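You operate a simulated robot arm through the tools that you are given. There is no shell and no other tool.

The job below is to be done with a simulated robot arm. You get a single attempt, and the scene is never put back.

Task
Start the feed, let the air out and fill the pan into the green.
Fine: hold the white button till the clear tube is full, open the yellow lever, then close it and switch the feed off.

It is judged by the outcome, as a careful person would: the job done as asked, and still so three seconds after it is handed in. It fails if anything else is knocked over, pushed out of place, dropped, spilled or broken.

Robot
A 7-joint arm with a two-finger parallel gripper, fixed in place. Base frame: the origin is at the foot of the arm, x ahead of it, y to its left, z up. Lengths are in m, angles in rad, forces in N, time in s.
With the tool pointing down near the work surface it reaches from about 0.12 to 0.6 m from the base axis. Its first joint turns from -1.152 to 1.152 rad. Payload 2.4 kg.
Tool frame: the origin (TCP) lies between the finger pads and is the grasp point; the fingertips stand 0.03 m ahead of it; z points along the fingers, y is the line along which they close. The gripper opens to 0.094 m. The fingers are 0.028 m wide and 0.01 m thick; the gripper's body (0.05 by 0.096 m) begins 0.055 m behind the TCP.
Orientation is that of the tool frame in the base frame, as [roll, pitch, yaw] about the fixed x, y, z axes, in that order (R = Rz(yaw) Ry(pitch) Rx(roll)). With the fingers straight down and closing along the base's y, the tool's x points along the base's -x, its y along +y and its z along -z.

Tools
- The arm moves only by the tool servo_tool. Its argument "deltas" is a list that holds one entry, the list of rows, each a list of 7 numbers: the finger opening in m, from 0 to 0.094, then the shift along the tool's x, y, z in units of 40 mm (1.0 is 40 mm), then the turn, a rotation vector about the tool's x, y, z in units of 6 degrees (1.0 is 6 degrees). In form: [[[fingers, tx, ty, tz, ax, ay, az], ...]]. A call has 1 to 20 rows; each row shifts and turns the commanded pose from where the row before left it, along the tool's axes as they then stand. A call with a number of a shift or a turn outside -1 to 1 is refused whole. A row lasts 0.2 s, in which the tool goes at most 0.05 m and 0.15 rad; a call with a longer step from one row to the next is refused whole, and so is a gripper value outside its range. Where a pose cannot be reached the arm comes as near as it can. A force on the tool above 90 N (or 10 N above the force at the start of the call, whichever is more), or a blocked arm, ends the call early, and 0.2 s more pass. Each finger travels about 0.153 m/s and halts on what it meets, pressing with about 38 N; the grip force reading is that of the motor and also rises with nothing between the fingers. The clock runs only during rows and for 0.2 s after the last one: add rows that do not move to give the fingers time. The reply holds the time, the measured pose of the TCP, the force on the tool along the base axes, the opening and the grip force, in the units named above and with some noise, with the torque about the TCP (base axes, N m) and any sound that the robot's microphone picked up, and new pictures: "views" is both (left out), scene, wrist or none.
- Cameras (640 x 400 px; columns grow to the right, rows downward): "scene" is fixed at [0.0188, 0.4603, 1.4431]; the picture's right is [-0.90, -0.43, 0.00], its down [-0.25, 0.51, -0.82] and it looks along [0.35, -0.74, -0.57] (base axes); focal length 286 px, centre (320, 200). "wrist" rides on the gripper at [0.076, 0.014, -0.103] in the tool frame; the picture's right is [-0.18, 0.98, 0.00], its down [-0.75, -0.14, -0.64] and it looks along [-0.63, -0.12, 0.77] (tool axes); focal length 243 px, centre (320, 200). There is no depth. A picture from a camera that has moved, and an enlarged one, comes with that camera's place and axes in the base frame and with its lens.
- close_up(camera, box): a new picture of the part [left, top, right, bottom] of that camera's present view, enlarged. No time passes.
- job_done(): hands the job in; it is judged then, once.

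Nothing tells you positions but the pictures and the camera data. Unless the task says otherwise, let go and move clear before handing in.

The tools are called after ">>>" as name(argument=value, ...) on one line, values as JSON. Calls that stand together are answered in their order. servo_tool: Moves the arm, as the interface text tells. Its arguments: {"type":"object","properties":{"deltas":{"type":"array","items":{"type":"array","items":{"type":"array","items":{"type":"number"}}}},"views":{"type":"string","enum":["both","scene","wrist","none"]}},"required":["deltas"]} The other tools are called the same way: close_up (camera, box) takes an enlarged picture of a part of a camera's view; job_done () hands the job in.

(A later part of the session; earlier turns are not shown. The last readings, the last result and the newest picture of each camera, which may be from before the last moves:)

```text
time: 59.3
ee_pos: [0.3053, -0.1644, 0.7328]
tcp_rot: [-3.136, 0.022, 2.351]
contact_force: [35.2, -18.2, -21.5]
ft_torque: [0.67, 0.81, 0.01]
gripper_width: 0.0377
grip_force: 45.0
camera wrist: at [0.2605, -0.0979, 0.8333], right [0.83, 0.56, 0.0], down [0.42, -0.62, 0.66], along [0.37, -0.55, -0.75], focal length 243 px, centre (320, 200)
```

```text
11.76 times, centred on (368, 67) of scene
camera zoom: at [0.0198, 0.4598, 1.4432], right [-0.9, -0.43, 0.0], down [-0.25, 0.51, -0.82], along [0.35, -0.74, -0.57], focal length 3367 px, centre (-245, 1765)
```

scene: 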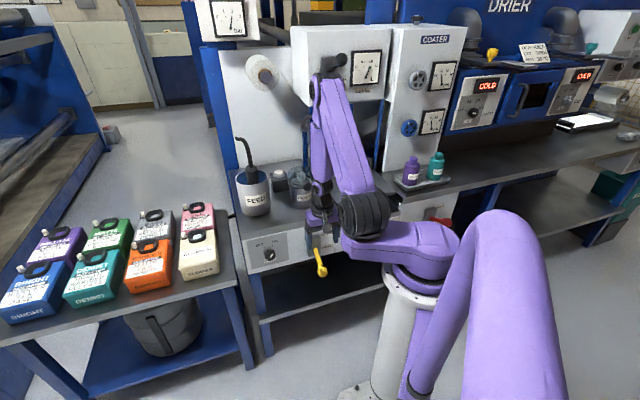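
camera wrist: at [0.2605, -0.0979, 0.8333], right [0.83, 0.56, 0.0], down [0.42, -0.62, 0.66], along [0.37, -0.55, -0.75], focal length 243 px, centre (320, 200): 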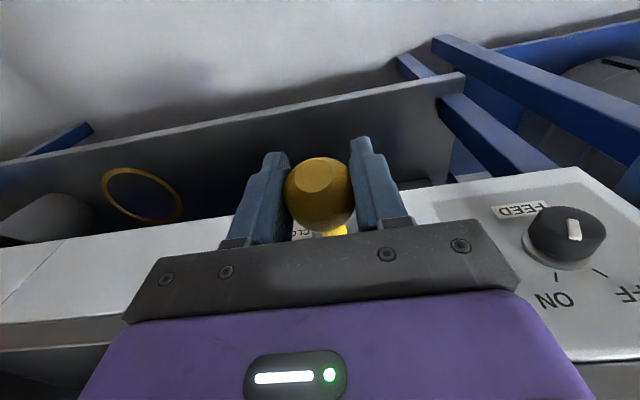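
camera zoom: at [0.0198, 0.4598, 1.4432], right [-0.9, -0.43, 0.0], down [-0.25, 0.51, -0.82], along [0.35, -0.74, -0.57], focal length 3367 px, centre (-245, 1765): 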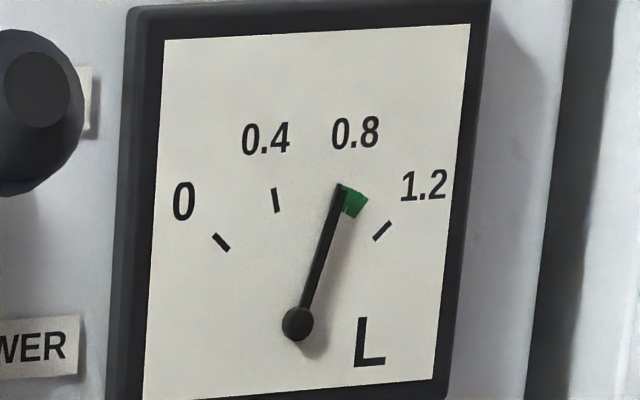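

It's flowing again (1 bar). I'll hold about one second, read the dial and then close.

>>> servo_tool(deltas=[[[0.02, 0, 0, 0, 0, 0, 0], [0.02, 0, 0, 0, 0, 0, 0], [0.02, 0, 0, 0, 0, 0, 0], [0.02, 0, 0, 0, 0, 0, 0]]], views="none")

>>> close_up(camera="scene", box=[346, 50, 390, 84])

>>> close_up(camera="scene", box=[235, 160, 275, 190])

```text
time: 60.3
ee_pos: [0.3048, -0.1648, 0.7323]
tcp_rot: [-3.136, 0.023, 2.351]
contact_force: [26.6, -20.2, -3.4]
ft_torque: [-0.39, -0.35, -0.09]
gripper_width: 0.0374
grip_force: 45.4
```

```text
11.76 times, centred on (368, 67) of scene
camera zoom: at [0.0194, 0.4599, 1.4432], right [-0.9, -0.43, 0.0], down [-0.25, 0.51, -0.82], along [0.35, -0.74, -0.57], focal length 3367 px, centre (-245, 1765)
```

zoom: 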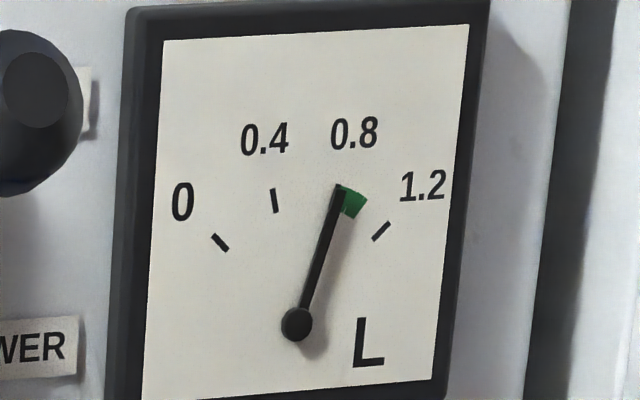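

```text
13.33 times, centred on (255, 175) of scene
camera zoom: at [0.0194, 0.4599, 1.4432], right [-0.9, -0.43, 0.0], down [-0.25, 0.51, -0.82], along [0.35, -0.74, -0.57], focal length 3816 px, centre (1187, 533)
```

zoom: 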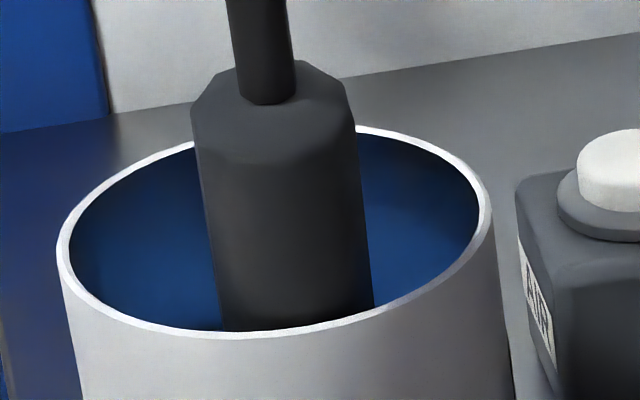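

The pot keeps dropping while the needle sticks, so I'll close now rather than trust the needle while it's flowing.

>>> servo_tool(deltas=[[[0.02, 0.11, 0, 0.75, 0, 0, 0], [0.02, -0.05, 0, 0.6, 0, 0, 0], [0.02, -0.16, 0, 0.5, 0, 0, 0], [0.02, -0.25, 0, 0.45, 0, 0, 0], [0.02, 0, 0, 0.1, 0, 0, 0]]], views="wrist")

>>> close_up(camera="scene", box=[346, 50, 390, 84])

>>> close_up(camera="scene", box=[205, 0, 255, 40])

```text
time: 61.5
ee_pos: [0.309, -0.1667, 0.6367]
tcp_rot: [-3.136, -0.001, 2.355]
contact_force: [6.4, 9.0, 38.0]
ft_torque: [-0.08, 0.07, 0.01]
gripper_width: 0.0377
grip_force: 44.9
camera wrist: at [0.2647, -0.1023, 0.7399], right [0.83, 0.56, -0.01], down [0.43, -0.63, 0.64], along [0.36, -0.53, -0.77], focal length 243 px, centre (320, 200)
```

wrist: 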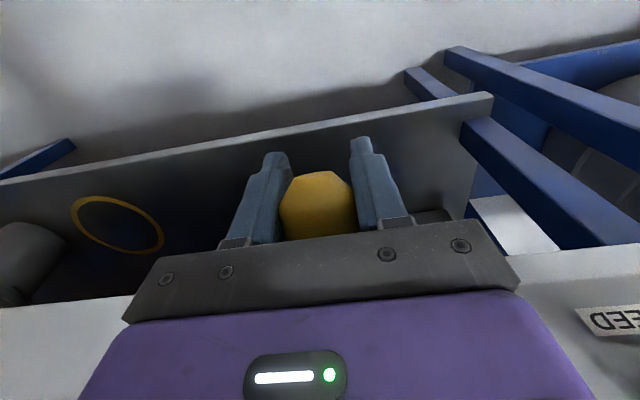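

```text
11.76 times, centred on (368, 67) of scene
camera zoom: at [0.0185, 0.4606, 1.4429], right [-0.9, -0.43, 0.0], down [-0.24, 0.51, -0.82], along [0.35, -0.74, -0.57], focal length 3367 px, centre (-245, 1765)
```

zoom: 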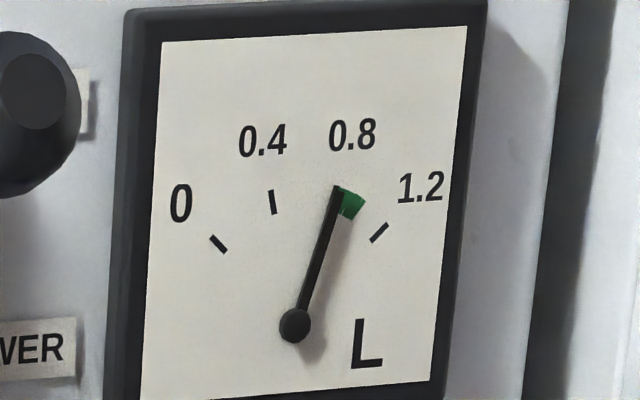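

```text
10.00 times, centred on (230, 20) of scene
camera zoom: at [0.0185, 0.4606, 1.4429], right [-0.9, -0.43, 0.0], down [-0.24, 0.51, -0.82], along [0.35, -0.74, -0.57], focal length 2862 px, centre (1220, 2000)
```

zoom: 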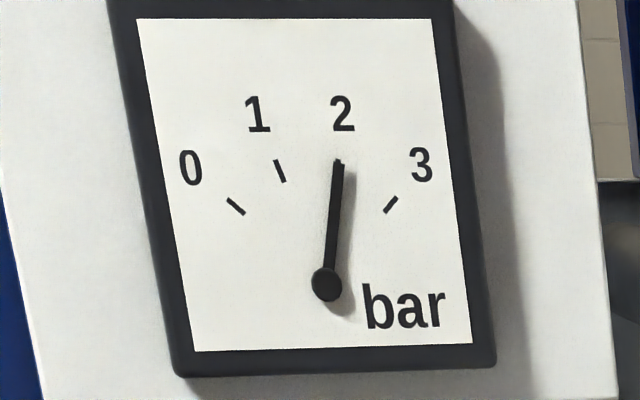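

Closed again with pressure at 2 bar. I'll release the lever, lift clear and give the needle time to settle.

>>> servo_tool(deltas=[[[0.08, 0, 0, 0, 0, 0, 0], [0.08, 0, 0, 0, 0, 0, 0], [0.08, 0.1, 0, -0.8, 0, 0, 0], [0.08, 0.1, 0, -0.9, 0, 0, 0], [0.08, 0.0, 0, -0.9, 0, 0, 0], [0.08, 0.0, 0, -0.9, 0, 0, 0], [0.08, 0.0, 0, -0.9, 0, 0, 0], [0.08, 0, 0, 0, 0, 0, 0], [0.08, 0, 0, 0, 0, 0, 0]]], views="both")

>>> close_up(camera="scene", box=[346, 50, 390, 84])

>>> close_up(camera="scene", box=[280, 200, 360, 290])

```text
time: 63.5
ee_pos: [0.3034, -0.1613, 0.8092]
tcp_rot: [-3.137, 0.003, 2.351]
contact_force: [-0.2, 0.3, -1.2]
ft_torque: [0.0, 0.02, -0.01]
gripper_width: 0.0798
grip_force: 0.1
camera wrist: at [0.2604, -0.0975, 0.9123], right [0.83, 0.56, -0.01], down [0.43, -0.63, 0.64], along [0.36, -0.54, -0.76], focal length 243 px, centre (320, 200)
```

scene: 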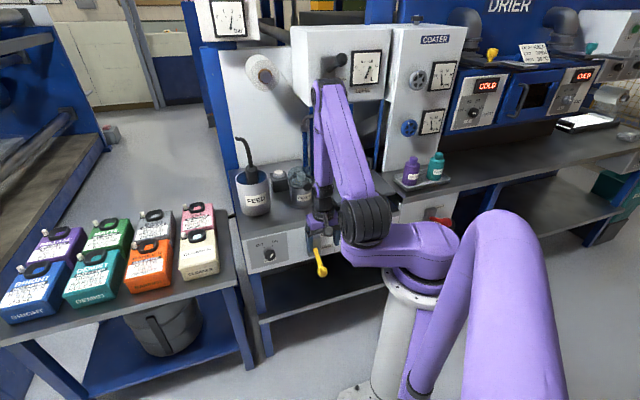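
wrist: 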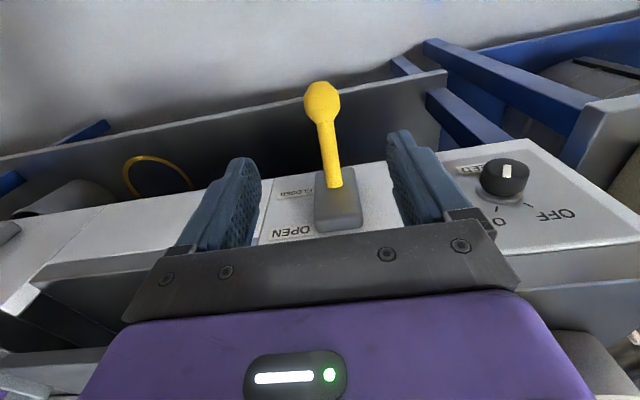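

```text
11.76 times, centred on (368, 67) of scene
camera zoom: at [0.0188, 0.4603, 1.4431], right [-0.9, -0.43, 0.0], down [-0.25, 0.51, -0.82], along [0.35, -0.74, -0.57], focal length 3367 px, centre (-245, 1765)
```

zoom: 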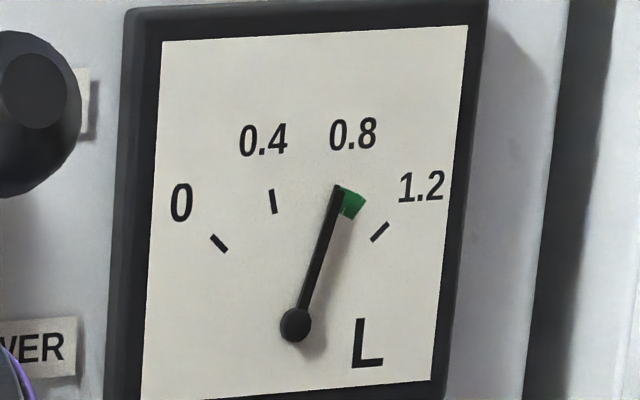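

```text
4.44 times, centred on (320, 245) of scene
camera zoom: at [0.0188, 0.4603, 1.4431], right [-0.9, -0.43, 0.0], down [-0.25, 0.51, -0.82], along [0.35, -0.74, -0.57], focal length 1272 px, centre (320, 0)
```

zoom: 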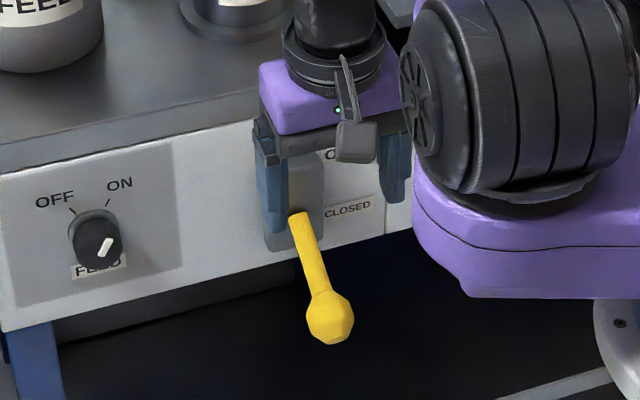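

The needle moves only in steps of about 0.1 L (0.6, 0.7, 0.8), so the true level could still be just under the green. I'll reopen and fill until the next step to about 0.9, which is safely inside 0.8–1.0, then close at once.

>>> servo_tool(deltas=[[[0.08, -0.067, 0.006, 0.828, 0, 0, 0], [0.08, -0.067, 0.006, 0.828, 0, 0, 0], [0.08, -0.067, 0.006, 0.828, 0, 0, 0], [0.08, -0.067, 0.006, 0.828, 0, 0, 0], [0.08, -0.067, 0.006, 0.828, 0, 0, 0], [0.08, 0, 0, 0, 0, 0, 0], [0.02, 0, 0, 0, 0, 0, 0], [0.02, 0, 0, 0, 0, 0, 0], [0.02, 0, 0, 0, 0, 0, 0]]], views="wrist")

```text
time: 65.5
ee_pos: [0.3142, -0.1728, 0.646]
tcp_rot: [-3.136, 0.001, 2.352]
contact_force: [8.3, 0.7, -10.2]
ft_torque: [0.44, 0.52, -0.01]
gripper_width: 0.0411
grip_force: 45.0
camera wrist: at [0.2706, -0.1082, 0.7496], right [0.83, 0.56, -0.01], down [0.43, -0.63, 0.64], along [0.36, -0.54, -0.76], focal length 243 px, centre (320, 200)
```

wrist: 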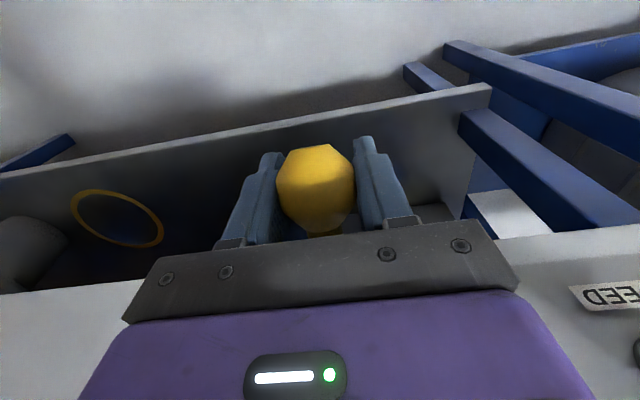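

Gripped with low side force. I'll lift along the arc to open.

>>> servo_tool(deltas=[[[0.02, 0.258, 0, -0.39, 0, 0, 0], [0.02, 0.183, 0, -0.4425, 0, 0, 0], [0.02, 0.0975, 0, -0.4675, 0, 0, 0], [0.02, 0, 0, -0.48, 0, 0, 0], [0.02, -0.075, 0, -0.43, 0, 0, 0]]], views="wrist")

>>> close_up(camera="scene", box=[346, 50, 390, 84])

>>> close_up(camera="scene", box=[205, 0, 255, 40])

```text
time: 66.7
ee_pos: [0.3044, -0.1621, 0.7363]
tcp_rot: [-3.137, 0.014, 2.347]
contact_force: [10.8, -26.4, -18.8]
ft_torque: [0.68, 0.78, -0.11]
gripper_width: 0.0382
grip_force: 45.1
camera wrist: at [0.2603, -0.097, 0.8369], right [0.83, 0.56, 0.0], down [0.42, -0.63, 0.65], along [0.36, -0.54, -0.76], focal length 243 px, centre (320, 200)
```

wrist: 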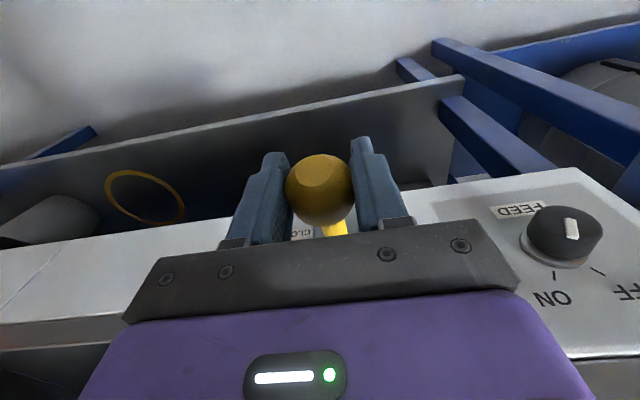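

```text
11.76 times, centred on (368, 67) of scene
camera zoom: at [0.0193, 0.4596, 1.4433], right [-0.9, -0.43, 0.0], down [-0.25, 0.51, -0.82], along [0.35, -0.74, -0.57], focal length 3367 px, centre (-245, 1765)
```

zoom: 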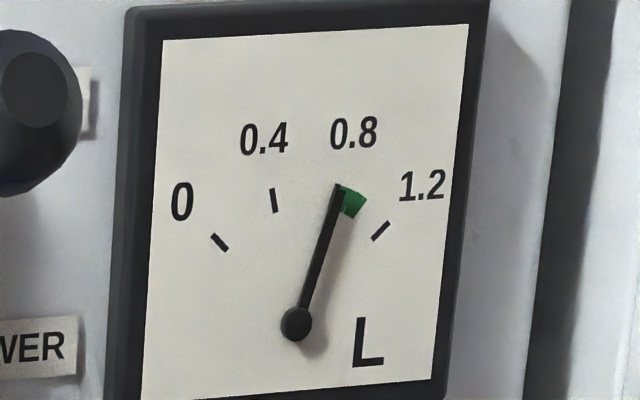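

```text
10.00 times, centred on (230, 20) of scene
camera zoom: at [0.0193, 0.4596, 1.4433], right [-0.9, -0.43, 0.0], down [-0.25, 0.51, -0.82], along [0.35, -0.74, -0.57], focal length 2862 px, centre (1220, 2000)
```

zoom: 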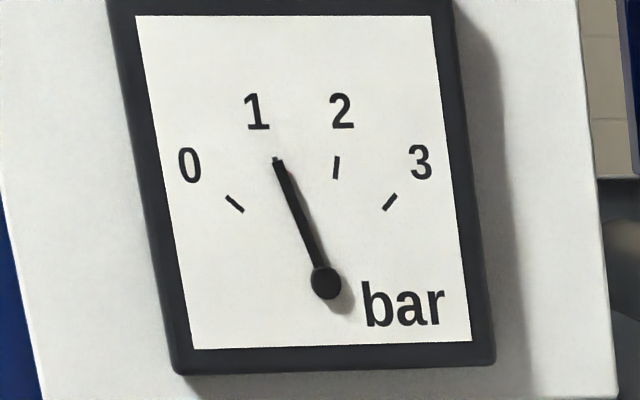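

It's open and flowing at 1 bar. I'll poll the needle in short holds.

>>> servo_tool(deltas=[[[0.02, 0, 0, 0, 0, 0, 0]]], views="none")

>>> close_up(camera="scene", box=[346, 50, 390, 84])

```text
time: 67.1
ee_pos: [0.3048, -0.1623, 0.735]
tcp_rot: [-3.137, 0.014, 2.348]
contact_force: [6.2, -31.5, -12.6]
ft_torque: [0.33, 0.39, -0.26]
gripper_width: 0.0381
grip_force: 45.0
```

```text
11.76 times, centred on (368, 67) of scene
camera zoom: at [0.0191, 0.4595, 1.4433], right [-0.9, -0.43, 0.0], down [-0.25, 0.51, -0.82], along [0.35, -0.74, -0.57], focal length 3367 px, centre (-245, 1765)
```

zoom: 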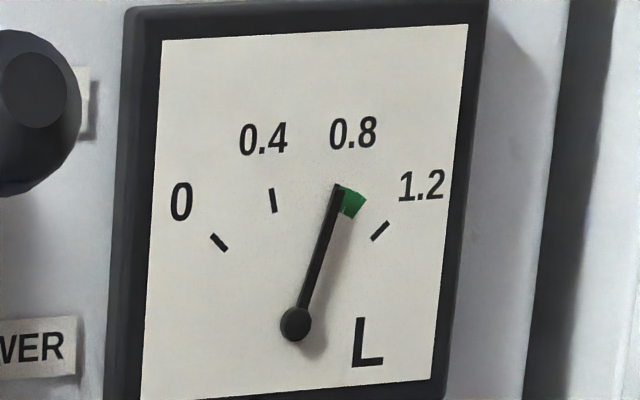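

>>> servo_tool(deltas=[[[0.02, 0, 0, 0, 0, 0, 0]]], views="none")

>>> close_up(camera="scene", box=[346, 50, 390, 84])

```text
time: 67.5
ee_pos: [0.3038, -0.1629, 0.7358]
tcp_rot: [-3.136, 0.012, 2.348]
contact_force: [0.4, -35.2, -6.0]
ft_torque: [-0.05, 0.0, -0.29]
gripper_width: 0.0379
grip_force: 45.1
```

```text
11.76 times, centred on (368, 67) of scene
camera zoom: at [0.0189, 0.4595, 1.4433], right [-0.9, -0.43, 0.0], down [-0.25, 0.51, -0.82], along [0.35, -0.74, -0.57], focal length 3367 px, centre (-245, 1765)
```

zoom: 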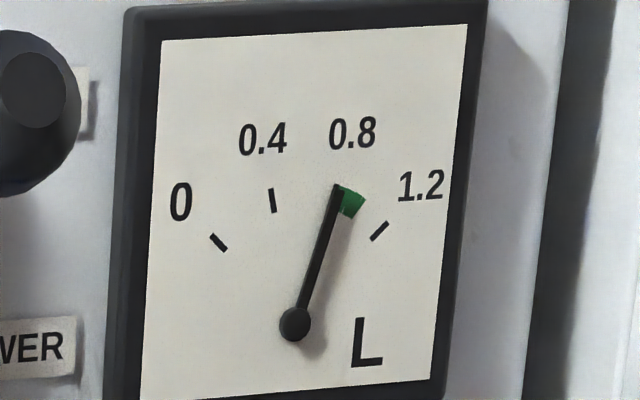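

No step yet; the total top-up flow time is about 2.6 s. I'll continue polling.

>>> servo_tool(deltas=[[[0.02, 0, 0, 0, 0, 0, 0]]], views="none")

>>> close_up(camera="scene", box=[346, 50, 390, 84])

```text
time: 67.9
ee_pos: [0.3057, -0.163, 0.7346]
tcp_rot: [-3.136, 0.014, 2.347]
contact_force: [-3.3, -36.1, -1.9]
ft_torque: [-0.31, -0.31, -0.25]
gripper_width: 0.0381
grip_force: 44.5
```

```text
11.76 times, centred on (368, 67) of scene
camera zoom: at [0.0188, 0.4595, 1.4433], right [-0.9, -0.43, 0.0], down [-0.25, 0.51, -0.82], along [0.35, -0.74, -0.57], focal length 3367 px, centre (-245, 1765)
```

zoom: 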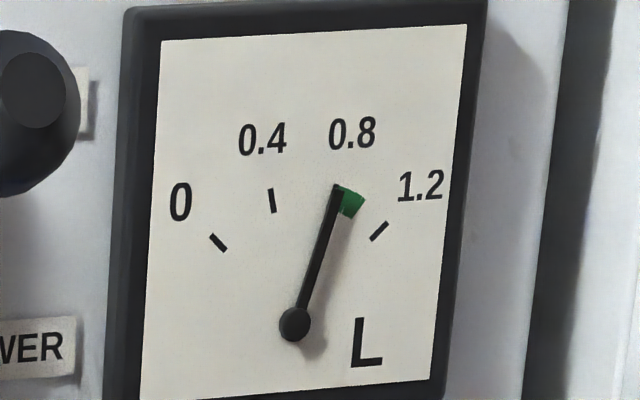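

>>> servo_tool(deltas=[[[0.02, 0, 0, 0, 0, 0, 0]]], views="none")

>>> close_up(camera="scene", box=[346, 50, 390, 84])

>>> close_up(camera="scene", box=[205, 0, 255, 40])

```text
time: 68.3
ee_pos: [0.3051, -0.1631, 0.7357]
tcp_rot: [-3.137, 0.015, 2.351]
contact_force: [-4.8, -35.6, 0.6]
ft_torque: [-0.44, -0.44, -0.15]
gripper_width: 0.038
grip_force: 45.2
```

```text
11.76 times, centred on (368, 67) of scene
camera zoom: at [0.0187, 0.4595, 1.4433], right [-0.9, -0.43, 0.0], down [-0.25, 0.51, -0.82], along [0.35, -0.74, -0.57], focal length 3367 px, centre (-245, 1765)
```

zoom: 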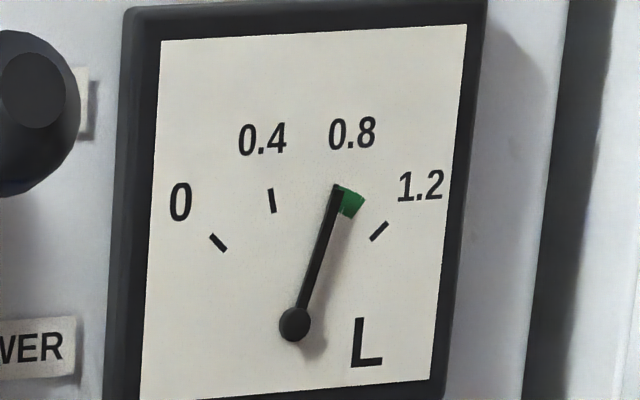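

```text
10.00 times, centred on (230, 20) of scene
camera zoom: at [0.0187, 0.4595, 1.4433], right [-0.9, -0.43, 0.0], down [-0.25, 0.51, -0.82], along [0.35, -0.74, -0.57], focal length 2862 px, centre (1220, 2000)
```

zoom: 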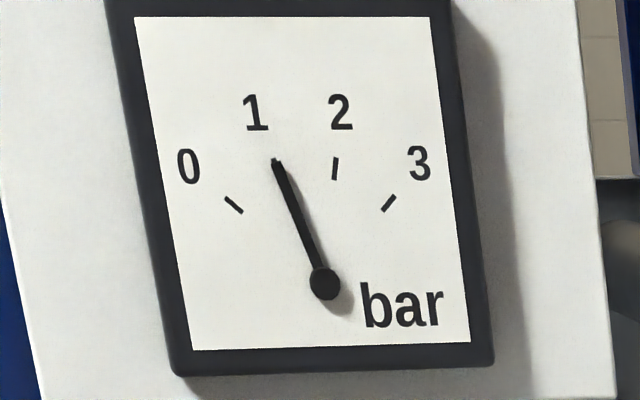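

Still 0.8. At the measured rate the next step should come within a couple of seconds, so I'll continue polling.

>>> servo_tool(deltas=[[[0.02, 0, 0, 0, 0, 0, 0]]], views="none")

>>> close_up(camera="scene", box=[346, 50, 390, 84])

```text
time: 68.7
ee_pos: [0.3037, -0.1631, 0.7343]
tcp_rot: [-3.135, 0.014, 2.35]
contact_force: [-3.8, -36.3, -0.6]
ft_torque: [-0.38, -0.41, -0.06]
gripper_width: 0.038
grip_force: 44.4
```

```text
11.76 times, centred on (368, 67) of scene
camera zoom: at [0.0187, 0.4595, 1.4433], right [-0.9, -0.43, 0.0], down [-0.25, 0.51, -0.82], along [0.35, -0.74, -0.57], focal length 3367 px, centre (-245, 1765)
```

zoom: 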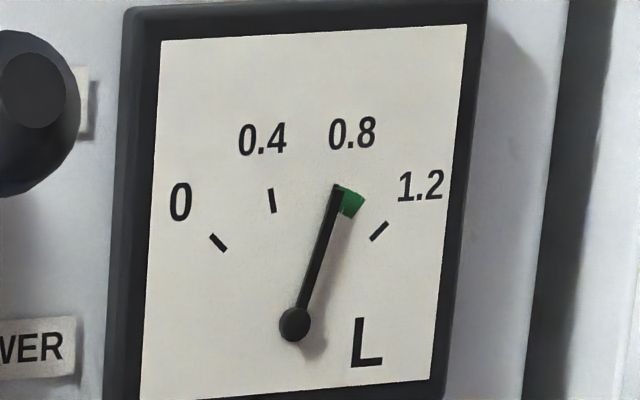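

Still no step; I'll keep polling.

>>> servo_tool(deltas=[[[0.02, 0, 0, 0, 0, 0, 0]]], views="none")

>>> close_up(camera="scene", box=[346, 50, 390, 84])

>>> close_up(camera="scene", box=[360, 140, 392, 165])

```text
time: 69.1
ee_pos: [0.3051, -0.1622, 0.736]
tcp_rot: [-3.138, 0.013, 2.347]
contact_force: [-4.1, -36.1, -1.2]
ft_torque: [-0.26, -0.3, -0.09]
gripper_width: 0.038
grip_force: 44.9
```

```text
11.76 times, centred on (368, 67) of scene
camera zoom: at [0.0188, 0.4595, 1.4433], right [-0.9, -0.43, 0.0], down [-0.25, 0.51, -0.82], along [0.35, -0.74, -0.57], focal length 3367 px, centre (-245, 1765)
```

zoom: 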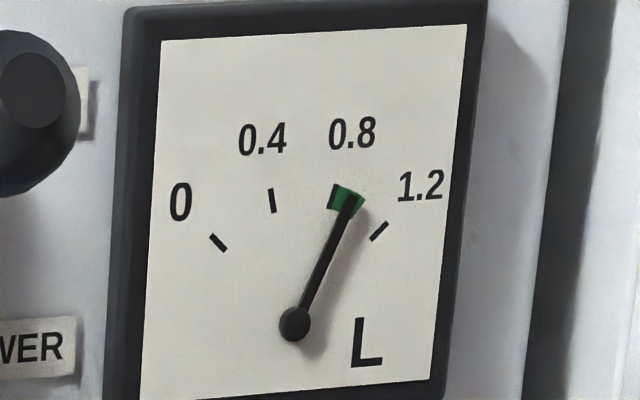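

```text
16.00 times, centred on (376, 152) of scene
camera zoom: at [0.0188, 0.4595, 1.4433], right [-0.9, -0.43, 0.0], down [-0.25, 0.51, -0.82], along [0.35, -0.74, -0.57], focal length 4579 px, centre (-576, 960)
```

zoom: 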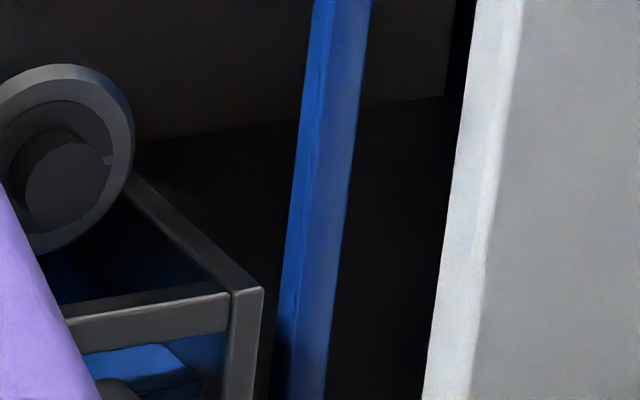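

The needle stepped to about 0.9, squarely inside the green. I'll close the lever now.

>>> servo_tool(deltas=[[[0.02, 0.11, 0, 0.75, 0, 0, 0], [0.02, -0.05, 0, 0.6, 0, 0, 0], [0.02, -0.16, 0, 0.5, 0, 0, 0], [0.02, -0.25, 0, 0.45, 0, 0, 0], [0.02, 0, 0, 0.12, 0, 0, 0]]], views="wrist")

>>> close_up(camera="scene", box=[346, 50, 390, 84])

>>> close_up(camera="scene", box=[205, 0, 255, 40])

```text
time: 70.3
ee_pos: [0.3103, -0.1683, 0.6393]
tcp_rot: [-3.135, -0.006, 2.352]
contact_force: [-15.3, -0.5, 42.8]
ft_torque: [0.09, -0.09, 0.03]
gripper_width: 0.0377
grip_force: 45.3
camera wrist: at [0.2663, -0.1038, 0.7415], right [0.83, 0.56, -0.01], down [0.44, -0.63, 0.64], along [0.36, -0.53, -0.77], focal length 243 px, centre (320, 200)
```

wrist: 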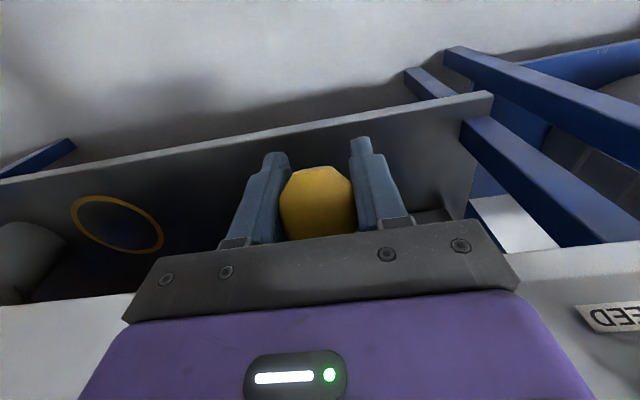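

```text
11.76 times, centred on (368, 67) of scene
camera zoom: at [0.0181, 0.4605, 1.443], right [-0.9, -0.43, 0.0], down [-0.24, 0.51, -0.82], along [0.35, -0.74, -0.57], focal length 3367 px, centre (-245, 1765)
```

zoom: 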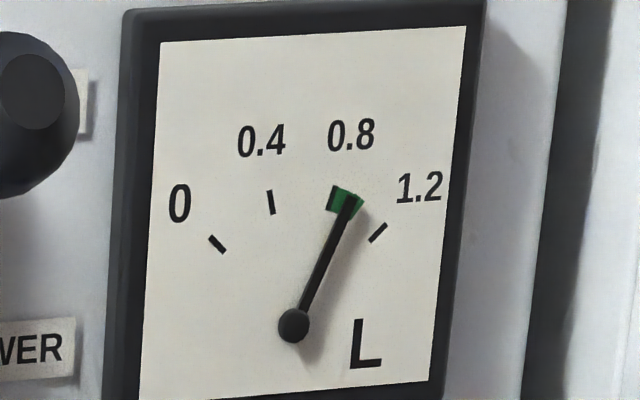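

```text
10.00 times, centred on (230, 20) of scene
camera zoom: at [0.0181, 0.4605, 1.443], right [-0.9, -0.43, 0.0], down [-0.24, 0.51, -0.82], along [0.35, -0.74, -0.57], focal length 2862 px, centre (1220, 2000)
```

zoom: 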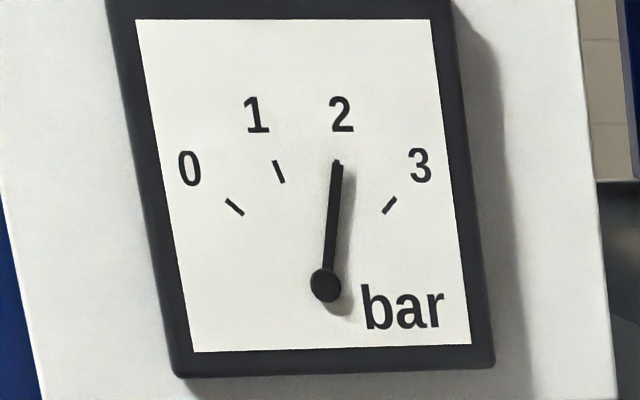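

The level is 0.9 with the valve closed. I'll release the lever and go to the switch to turn the feed off.

>>> servo_tool(deltas=[[[0.08, 0, 0, 0, 0, 0, 0], [0.08, 0, 0, 0, 0, 0, 0], [0.08, 0.1, 0, -0.8, 0, 0, 0], [0.08, 0.1, 0, -0.9, 0, 0, 0], [0.08, 0.0, 0, -0.9, 0, 0, 0], [0.08, 0.0, 0, -0.9, 0, 0, 0], [0.07, 0.0, 0, -0.9, 0, 0, 0], [0.07, 0, 0.84, 0, 0, 0, 0], [0.07, 0, 0.84, 0, 0, 0, 0], [0.07, 0, 0.84, 0, 0, 0, 0], [0.07, 0, 0.84, 0, 0, 0, 0], [0.07, 0, 0.83, 0, 0, 0, 0], [0.07, 0, 0, 0, 0, -0.8, 0], [0.07, 0, 0, 0, 0, -0.8, 0], [0.07, -0.57, 0, 0.56, 0, -0.5, 0], [0.07, -0.57, 0, 0.5, 0, -0.5, 0], [0.07, 0, 0, 0, 0, 0, 0]]], views="both")

>>> close_up(camera="scene", box=[346, 50, 390, 84])

```text
time: 73.9
ee_pos: [0.4614, -0.0828, 0.7818]
tcp_rot: [-3.136, 0.276, 2.355]
contact_force: [0.1, -0.1, 0.1]
ft_torque: [-0.01, 0.0, 0.03]
gripper_width: 0.07
grip_force: 0.1
camera wrist: at [0.3994, -0.0005, 0.8589], right [0.82, 0.57, 0.04], down [0.29, -0.49, 0.82], along [0.49, -0.66, -0.57], focal length 243 px, centre (320, 200)
```

scene: 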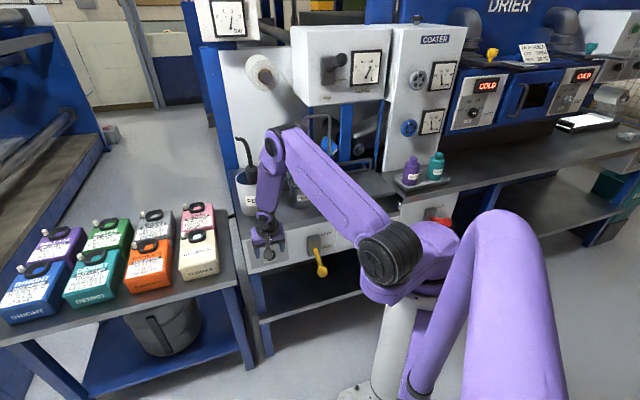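
wrist: 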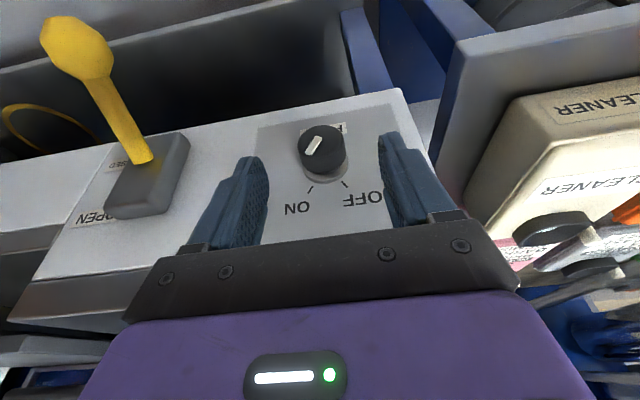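

```text
11.76 times, centred on (368, 67) of scene
camera zoom: at [0.0188, 0.4603, 1.4431], right [-0.9, -0.43, 0.0], down [-0.25, 0.51, -0.82], along [0.35, -0.74, -0.57], focal length 3367 px, centre (-245, 1765)
```

zoom: 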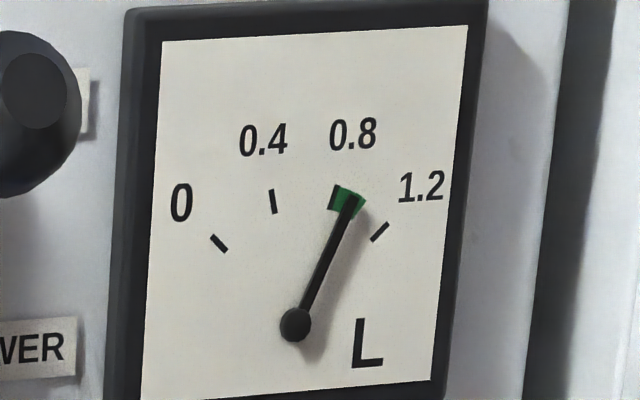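

The dial holds at 0.9 and the switch knob is centred between the fingers. I'll advance and grip it.

>>> servo_tool(deltas=[[[0.07, -0.065, 0, 0.57, 0, 0, 0], [0.07, -0.065, 0, 0.57, 0, 0, 0], [0.07, -0.065, 0, 0.57, 0, 0, 0], [0.07, 0, 0, 0, 0, 0, 0], [0.02, 0, 0, 0, 0, 0, 0], [0.02, 0, 0, 0, 0, 0, 0], [0.02, 0, 0, 0, 0, 0, 0]]], views="wrist")

```text
time: 75.5
ee_pos: [0.4798, -0.104, 0.7171]
tcp_rot: [-3.134, 0.274, 2.351]
contact_force: [-4.7, -6.6, -1.9]
ft_torque: [-0.12, 0.01, 0.14]
gripper_width: 0.0408
grip_force: 44.7
camera wrist: at [0.4179, -0.0212, 0.7951], right [0.82, 0.56, 0.04], down [0.29, -0.49, 0.82], along [0.49, -0.67, -0.57], focal length 243 px, centre (320, 200)
```

wrist: 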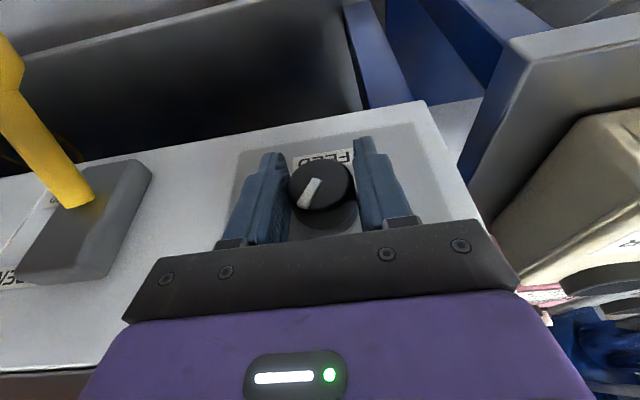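

That's a clean grip with almost no load. I'll turn counter-clockwise toward OFF, about 38° for the first bite.

>>> servo_tool(deltas=[[[0.02, 0, 0, 0, 0.77, 0, -0.218], [0.02, 0, 0, 0, 0.77, 0, -0.218], [0.02, 0, 0, 0, 0.77, 0, -0.218], [0.02, 0, 0, 0, 0.77, 0, -0.218], [0.02, 0, 0, 0, 0.77, 0, -0.218], [0.02, 0, 0, 0, 0.77, 0, -0.218], [0.02, 0, 0, 0, 0.77, 0, -0.218], [0.02, 0, 0, 0, 0.77, 0, -0.218], [0.02, 0, 0, 0, 0, 0, 0]]], views="both")

```text
time: 77.5
ee_pos: [0.4781, -0.1025, 0.7182]
tcp_rot: [-2.446, 0.213, 2.527]
contact_force: [5.2, -18.7, -6.3]
ft_torque: [0.01, 0.05, 0.11]
gripper_width: 0.0401
grip_force: 45.1
camera wrist: at [0.4508, 0.012, 0.7695], right [0.69, 0.44, -0.58], down [0.68, -0.11, 0.73], along [0.26, -0.89, -0.37], focal length 243 px, centre (320, 200)
```

scene: 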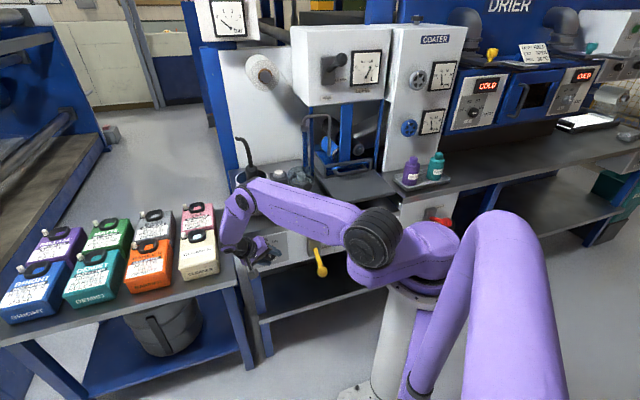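
wrist: 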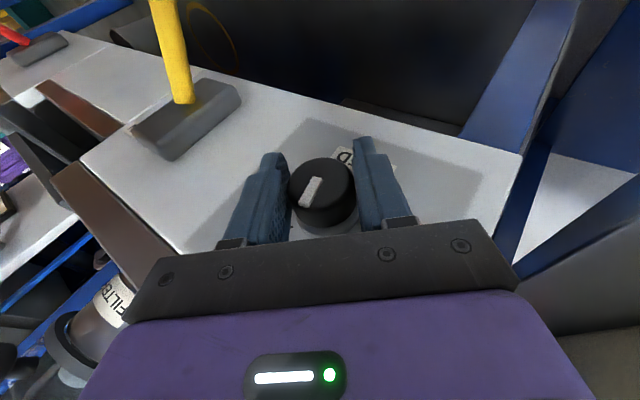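

It turned smoothly, and the pressure needle looks to be falling. I'll check the gauge and then take the second bite.

>>> close_up(camera="scene", box=[205, 0, 255, 40])

>>> servo_tool(deltas=[[[0.07, 0, 0, 0, 0, 0, 0], [0.07, 0, 0, 0, 0, 0, 0], [0.07, 0, 0, 0, -0.77, 0, 0.218], [0.07, 0, 0, 0, -0.77, 0, 0.218], [0.07, 0, 0, 0, -0.77, 0, 0.218], [0.07, 0, 0, 0, -0.77, 0, 0.218], [0.07, 0, 0, 0, -0.77, 0, 0.218], [0.07, 0, 0, 0, -0.77, 0, 0.218], [0.07, 0, 0, 0, -0.77, 0, 0.218], [0.07, 0, 0, 0, -0.77, 0, 0.218], [0.07, 0, 0, 0, 0, 0, 0]]], views="wrist")

>>> close_up(camera="wrist", box=[240, 120, 400, 250])

```text
10.00 times, centred on (230, 20) of scene
camera zoom: at [0.019, 0.4599, 1.4432], right [-0.9, -0.43, 0.0], down [-0.25, 0.51, -0.82], along [0.35, -0.74, -0.57], focal length 2862 px, centre (1220, 2000)
```

zoom: 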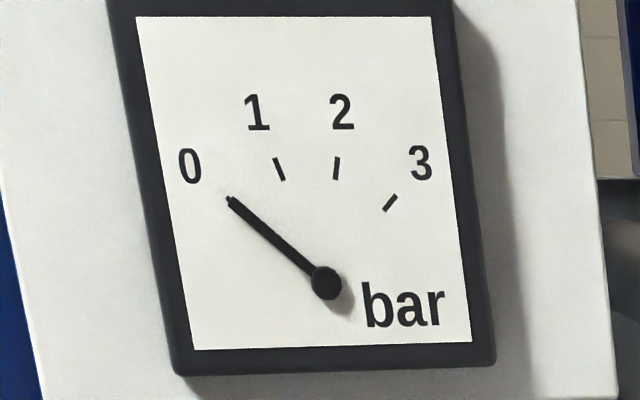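

```text
time: 79.9
ee_pos: [0.4799, -0.1002, 0.717]
tcp_rot: [-3.137, 0.275, 2.353]
contact_force: [0.2, 0.9, -0.5]
ft_torque: [-0.04, 0.0, -0.02]
gripper_width: 0.07
grip_force: 0.0
camera wrist: at [0.4185, -0.0184, 0.7952], right [0.82, 0.57, 0.05], down [0.29, -0.49, 0.82], along [0.49, -0.66, -0.57], focal length 243 px, centre (320, 200)
```

wrist: 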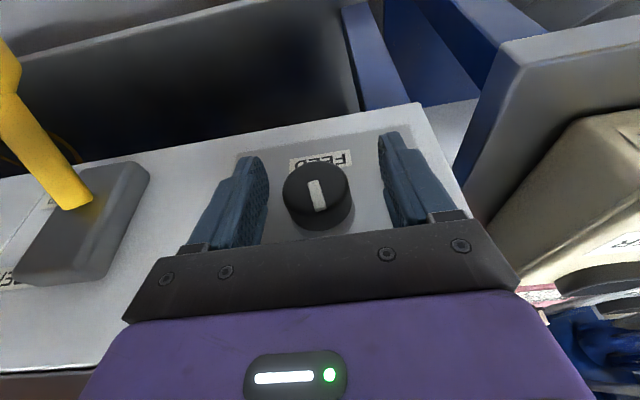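

```text
3.08 times, centred on (320, 185) of wrist
camera zoom: at [0.4185, -0.0184, 0.7952], right [0.82, 0.57, 0.05], down [0.29, -0.49, 0.82], along [0.49, -0.66, -0.57], focal length 746 px, centre (320, 246)
```

zoom: 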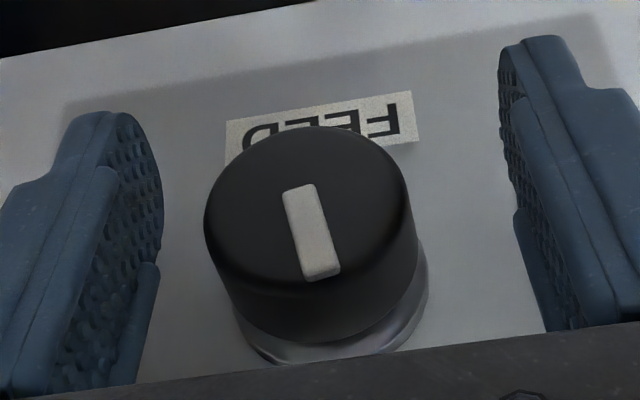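

Pressure is 0, so the feed is off, but the pointer is only about halfway. I'll finish the turn to the OFF mark.

>>> servo_tool(deltas=[[[0.07, 0, -0.04, 0, 0, 0, 0], [0.02, 0, 0, 0, 0, 0, 0], [0.02, 0, 0, 0, 0, 0, 0], [0.02, 0, 0, 0, 0, 0, 0], [0.02, 0, 0, 0, 0.77, 0, -0.218], [0.02, 0, 0, 0, 0.77, 0, -0.218], [0.02, 0, 0, 0, 0.77, 0, -0.218], [0.02, 0, 0, 0, 0.77, 0, -0.218], [0.02, 0, 0, 0, 0.77, 0, -0.218], [0.02, 0, 0, 0, 0.77, 0, -0.218], [0.02, 0, 0, 0, 0.77, 0, -0.218], [0.02, 0, 0, 0, 0.4, 0, -0.113], [0.02, 0, 0, 0, 0, 0, 0]]], views="both")

>>> close_up(camera="wrist", box=[240, 120, 400, 250])

```text
time: 82.7
ee_pos: [0.4798, -0.1023, 0.7173]
tcp_rot: [-2.487, 0.222, 2.52]
contact_force: [-2.1, 5.1, 26.6]
ft_torque: [0.2, -0.95, 0.05]
gripper_width: 0.0405
grip_force: 45.2
camera wrist: at [0.4488, 0.0108, 0.772], right [0.71, 0.45, -0.54], down [0.65, -0.13, 0.75], along [0.27, -0.88, -0.38], focal length 243 px, centre (320, 200)
```

scene: 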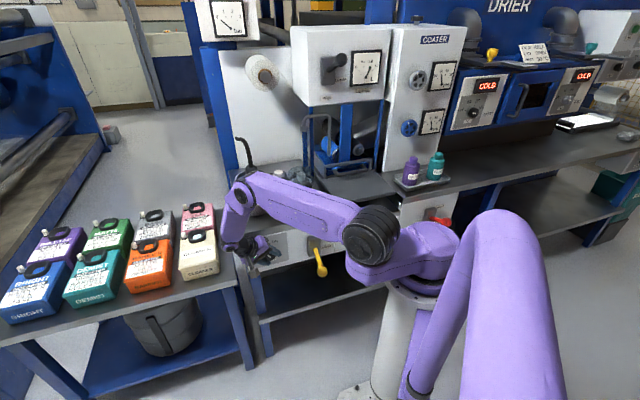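
wrist: 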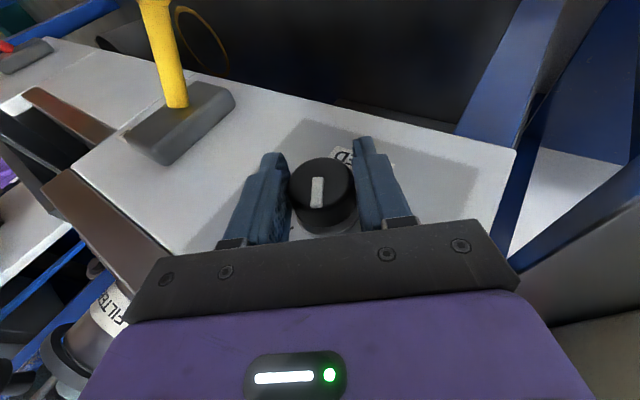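

```text
3.08 times, centred on (320, 185) of wrist
camera zoom: at [0.4488, 0.0108, 0.772], right [0.71, 0.45, -0.54], down [0.65, -0.13, 0.75], along [0.27, -0.88, -0.38], focal length 746 px, centre (320, 246)
```

zoom: 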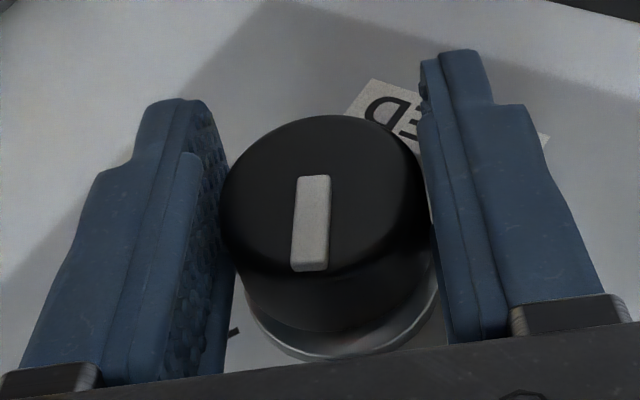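

The pointer is now at the OFF position. I'll release, roll back upright around the knob, and back away from the panel.

>>> servo_tool(deltas=[[[0.07, 0, 0, 0, 0, 0, 0], [0.07, 0, 0, 0, 0, 0, 0], [0.07, 0, 0, 0, -0.77, 0, 0.218], [0.07, 0, 0, 0, -0.77, 0, 0.218], [0.07, 0, 0, 0, -0.77, 0, 0.218], [0.07, 0, 0, 0, -0.77, 0, 0.218], [0.07, 0, 0, 0, -0.77, 0, 0.218], [0.07, 0, 0, 0, -0.77, 0, 0.218], [0.07, 0, 0, 0, -0.77, 0, 0.218], [0.07, 0, 0, -0.8, 0, 0, 0], [0.07, 0, 0, -0.8, 0, 0, 0], [0.07, 0, 0, -0.8, 0, 0, 0], [0.07, 0, 0, -0.8, 0, 0, 0], [0.07, 0, 0, 0, 0, 0, 0]]], views="both")

>>> close_up(camera="scene", box=[235, 225, 335, 285])

>>> close_up(camera="scene", box=[346, 50, 390, 84])

>>> close_up(camera="wrist", box=[240, 80, 400, 220])

```text
time: 85.7
ee_pos: [0.4588, -0.0706, 0.8417]
tcp_rot: [-3.091, 0.276, 2.366]
contact_force: [-0.6, -0.7, 1.0]
ft_torque: [0.0, 0.02, 0.02]
gripper_width: 0.07
grip_force: 0.0
camera wrist: at [0.4003, 0.013, 0.9194], right [0.82, 0.57, 0.0], down [0.32, -0.46, 0.83], along [0.47, -0.68, -0.56], focal length 243 px, centre (320, 200)
```

scene: 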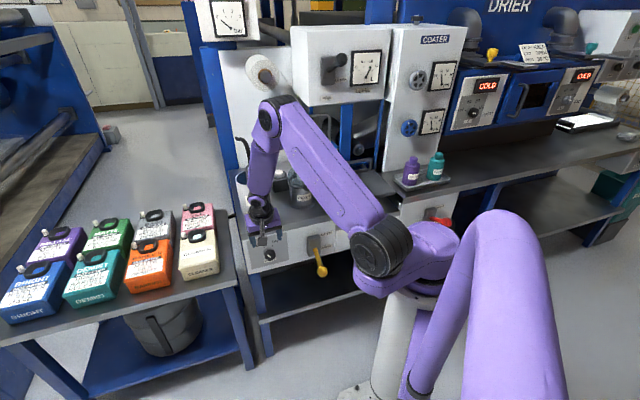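
wrist: 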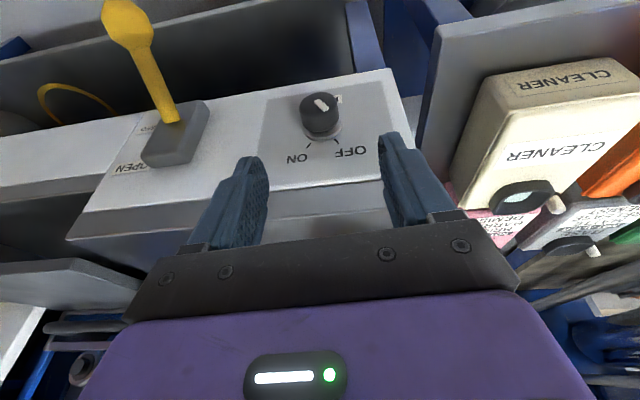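

```text
6.40 times, centred on (285, 255) of scene
camera zoom: at [0.0188, 0.4603, 1.4431], right [-0.9, -0.43, 0.0], down [-0.25, 0.51, -0.82], along [0.35, -0.74, -0.57], focal length 1832 px, centre (544, -152)
```

zoom: 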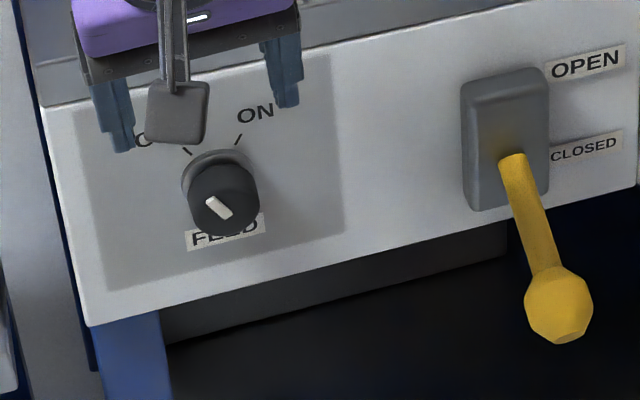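

```text
11.76 times, centred on (368, 67) of scene
camera zoom: at [0.0188, 0.4603, 1.4431], right [-0.9, -0.43, 0.0], down [-0.25, 0.51, -0.82], along [0.35, -0.74, -0.57], focal length 3367 px, centre (-245, 1765)
```

zoom: 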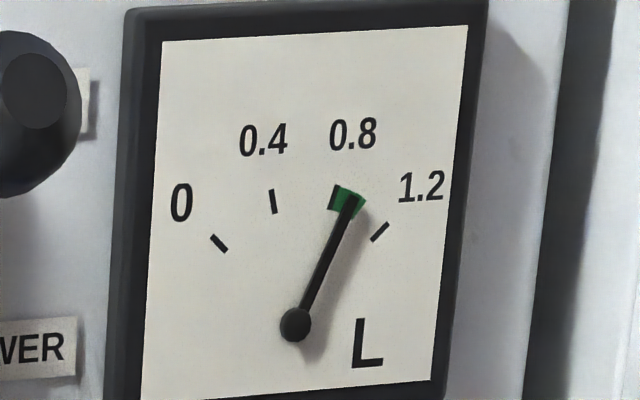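

```text
2.86 times, centred on (320, 150) of wrist
camera zoom: at [0.4003, 0.013, 0.9194], right [0.82, 0.57, 0.0], down [0.32, -0.46, 0.83], along [0.47, -0.68, -0.56], focal length 693 px, centre (320, 343)
```

zoom: 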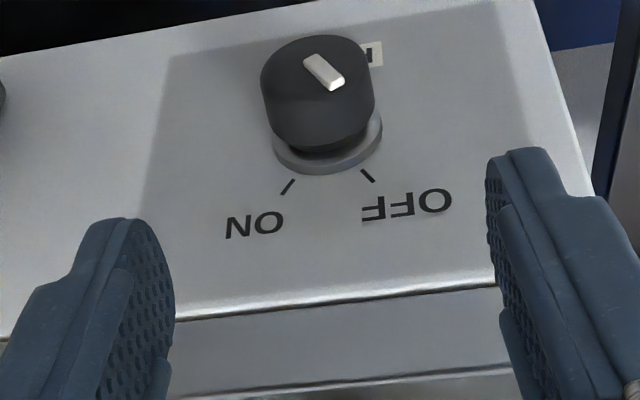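

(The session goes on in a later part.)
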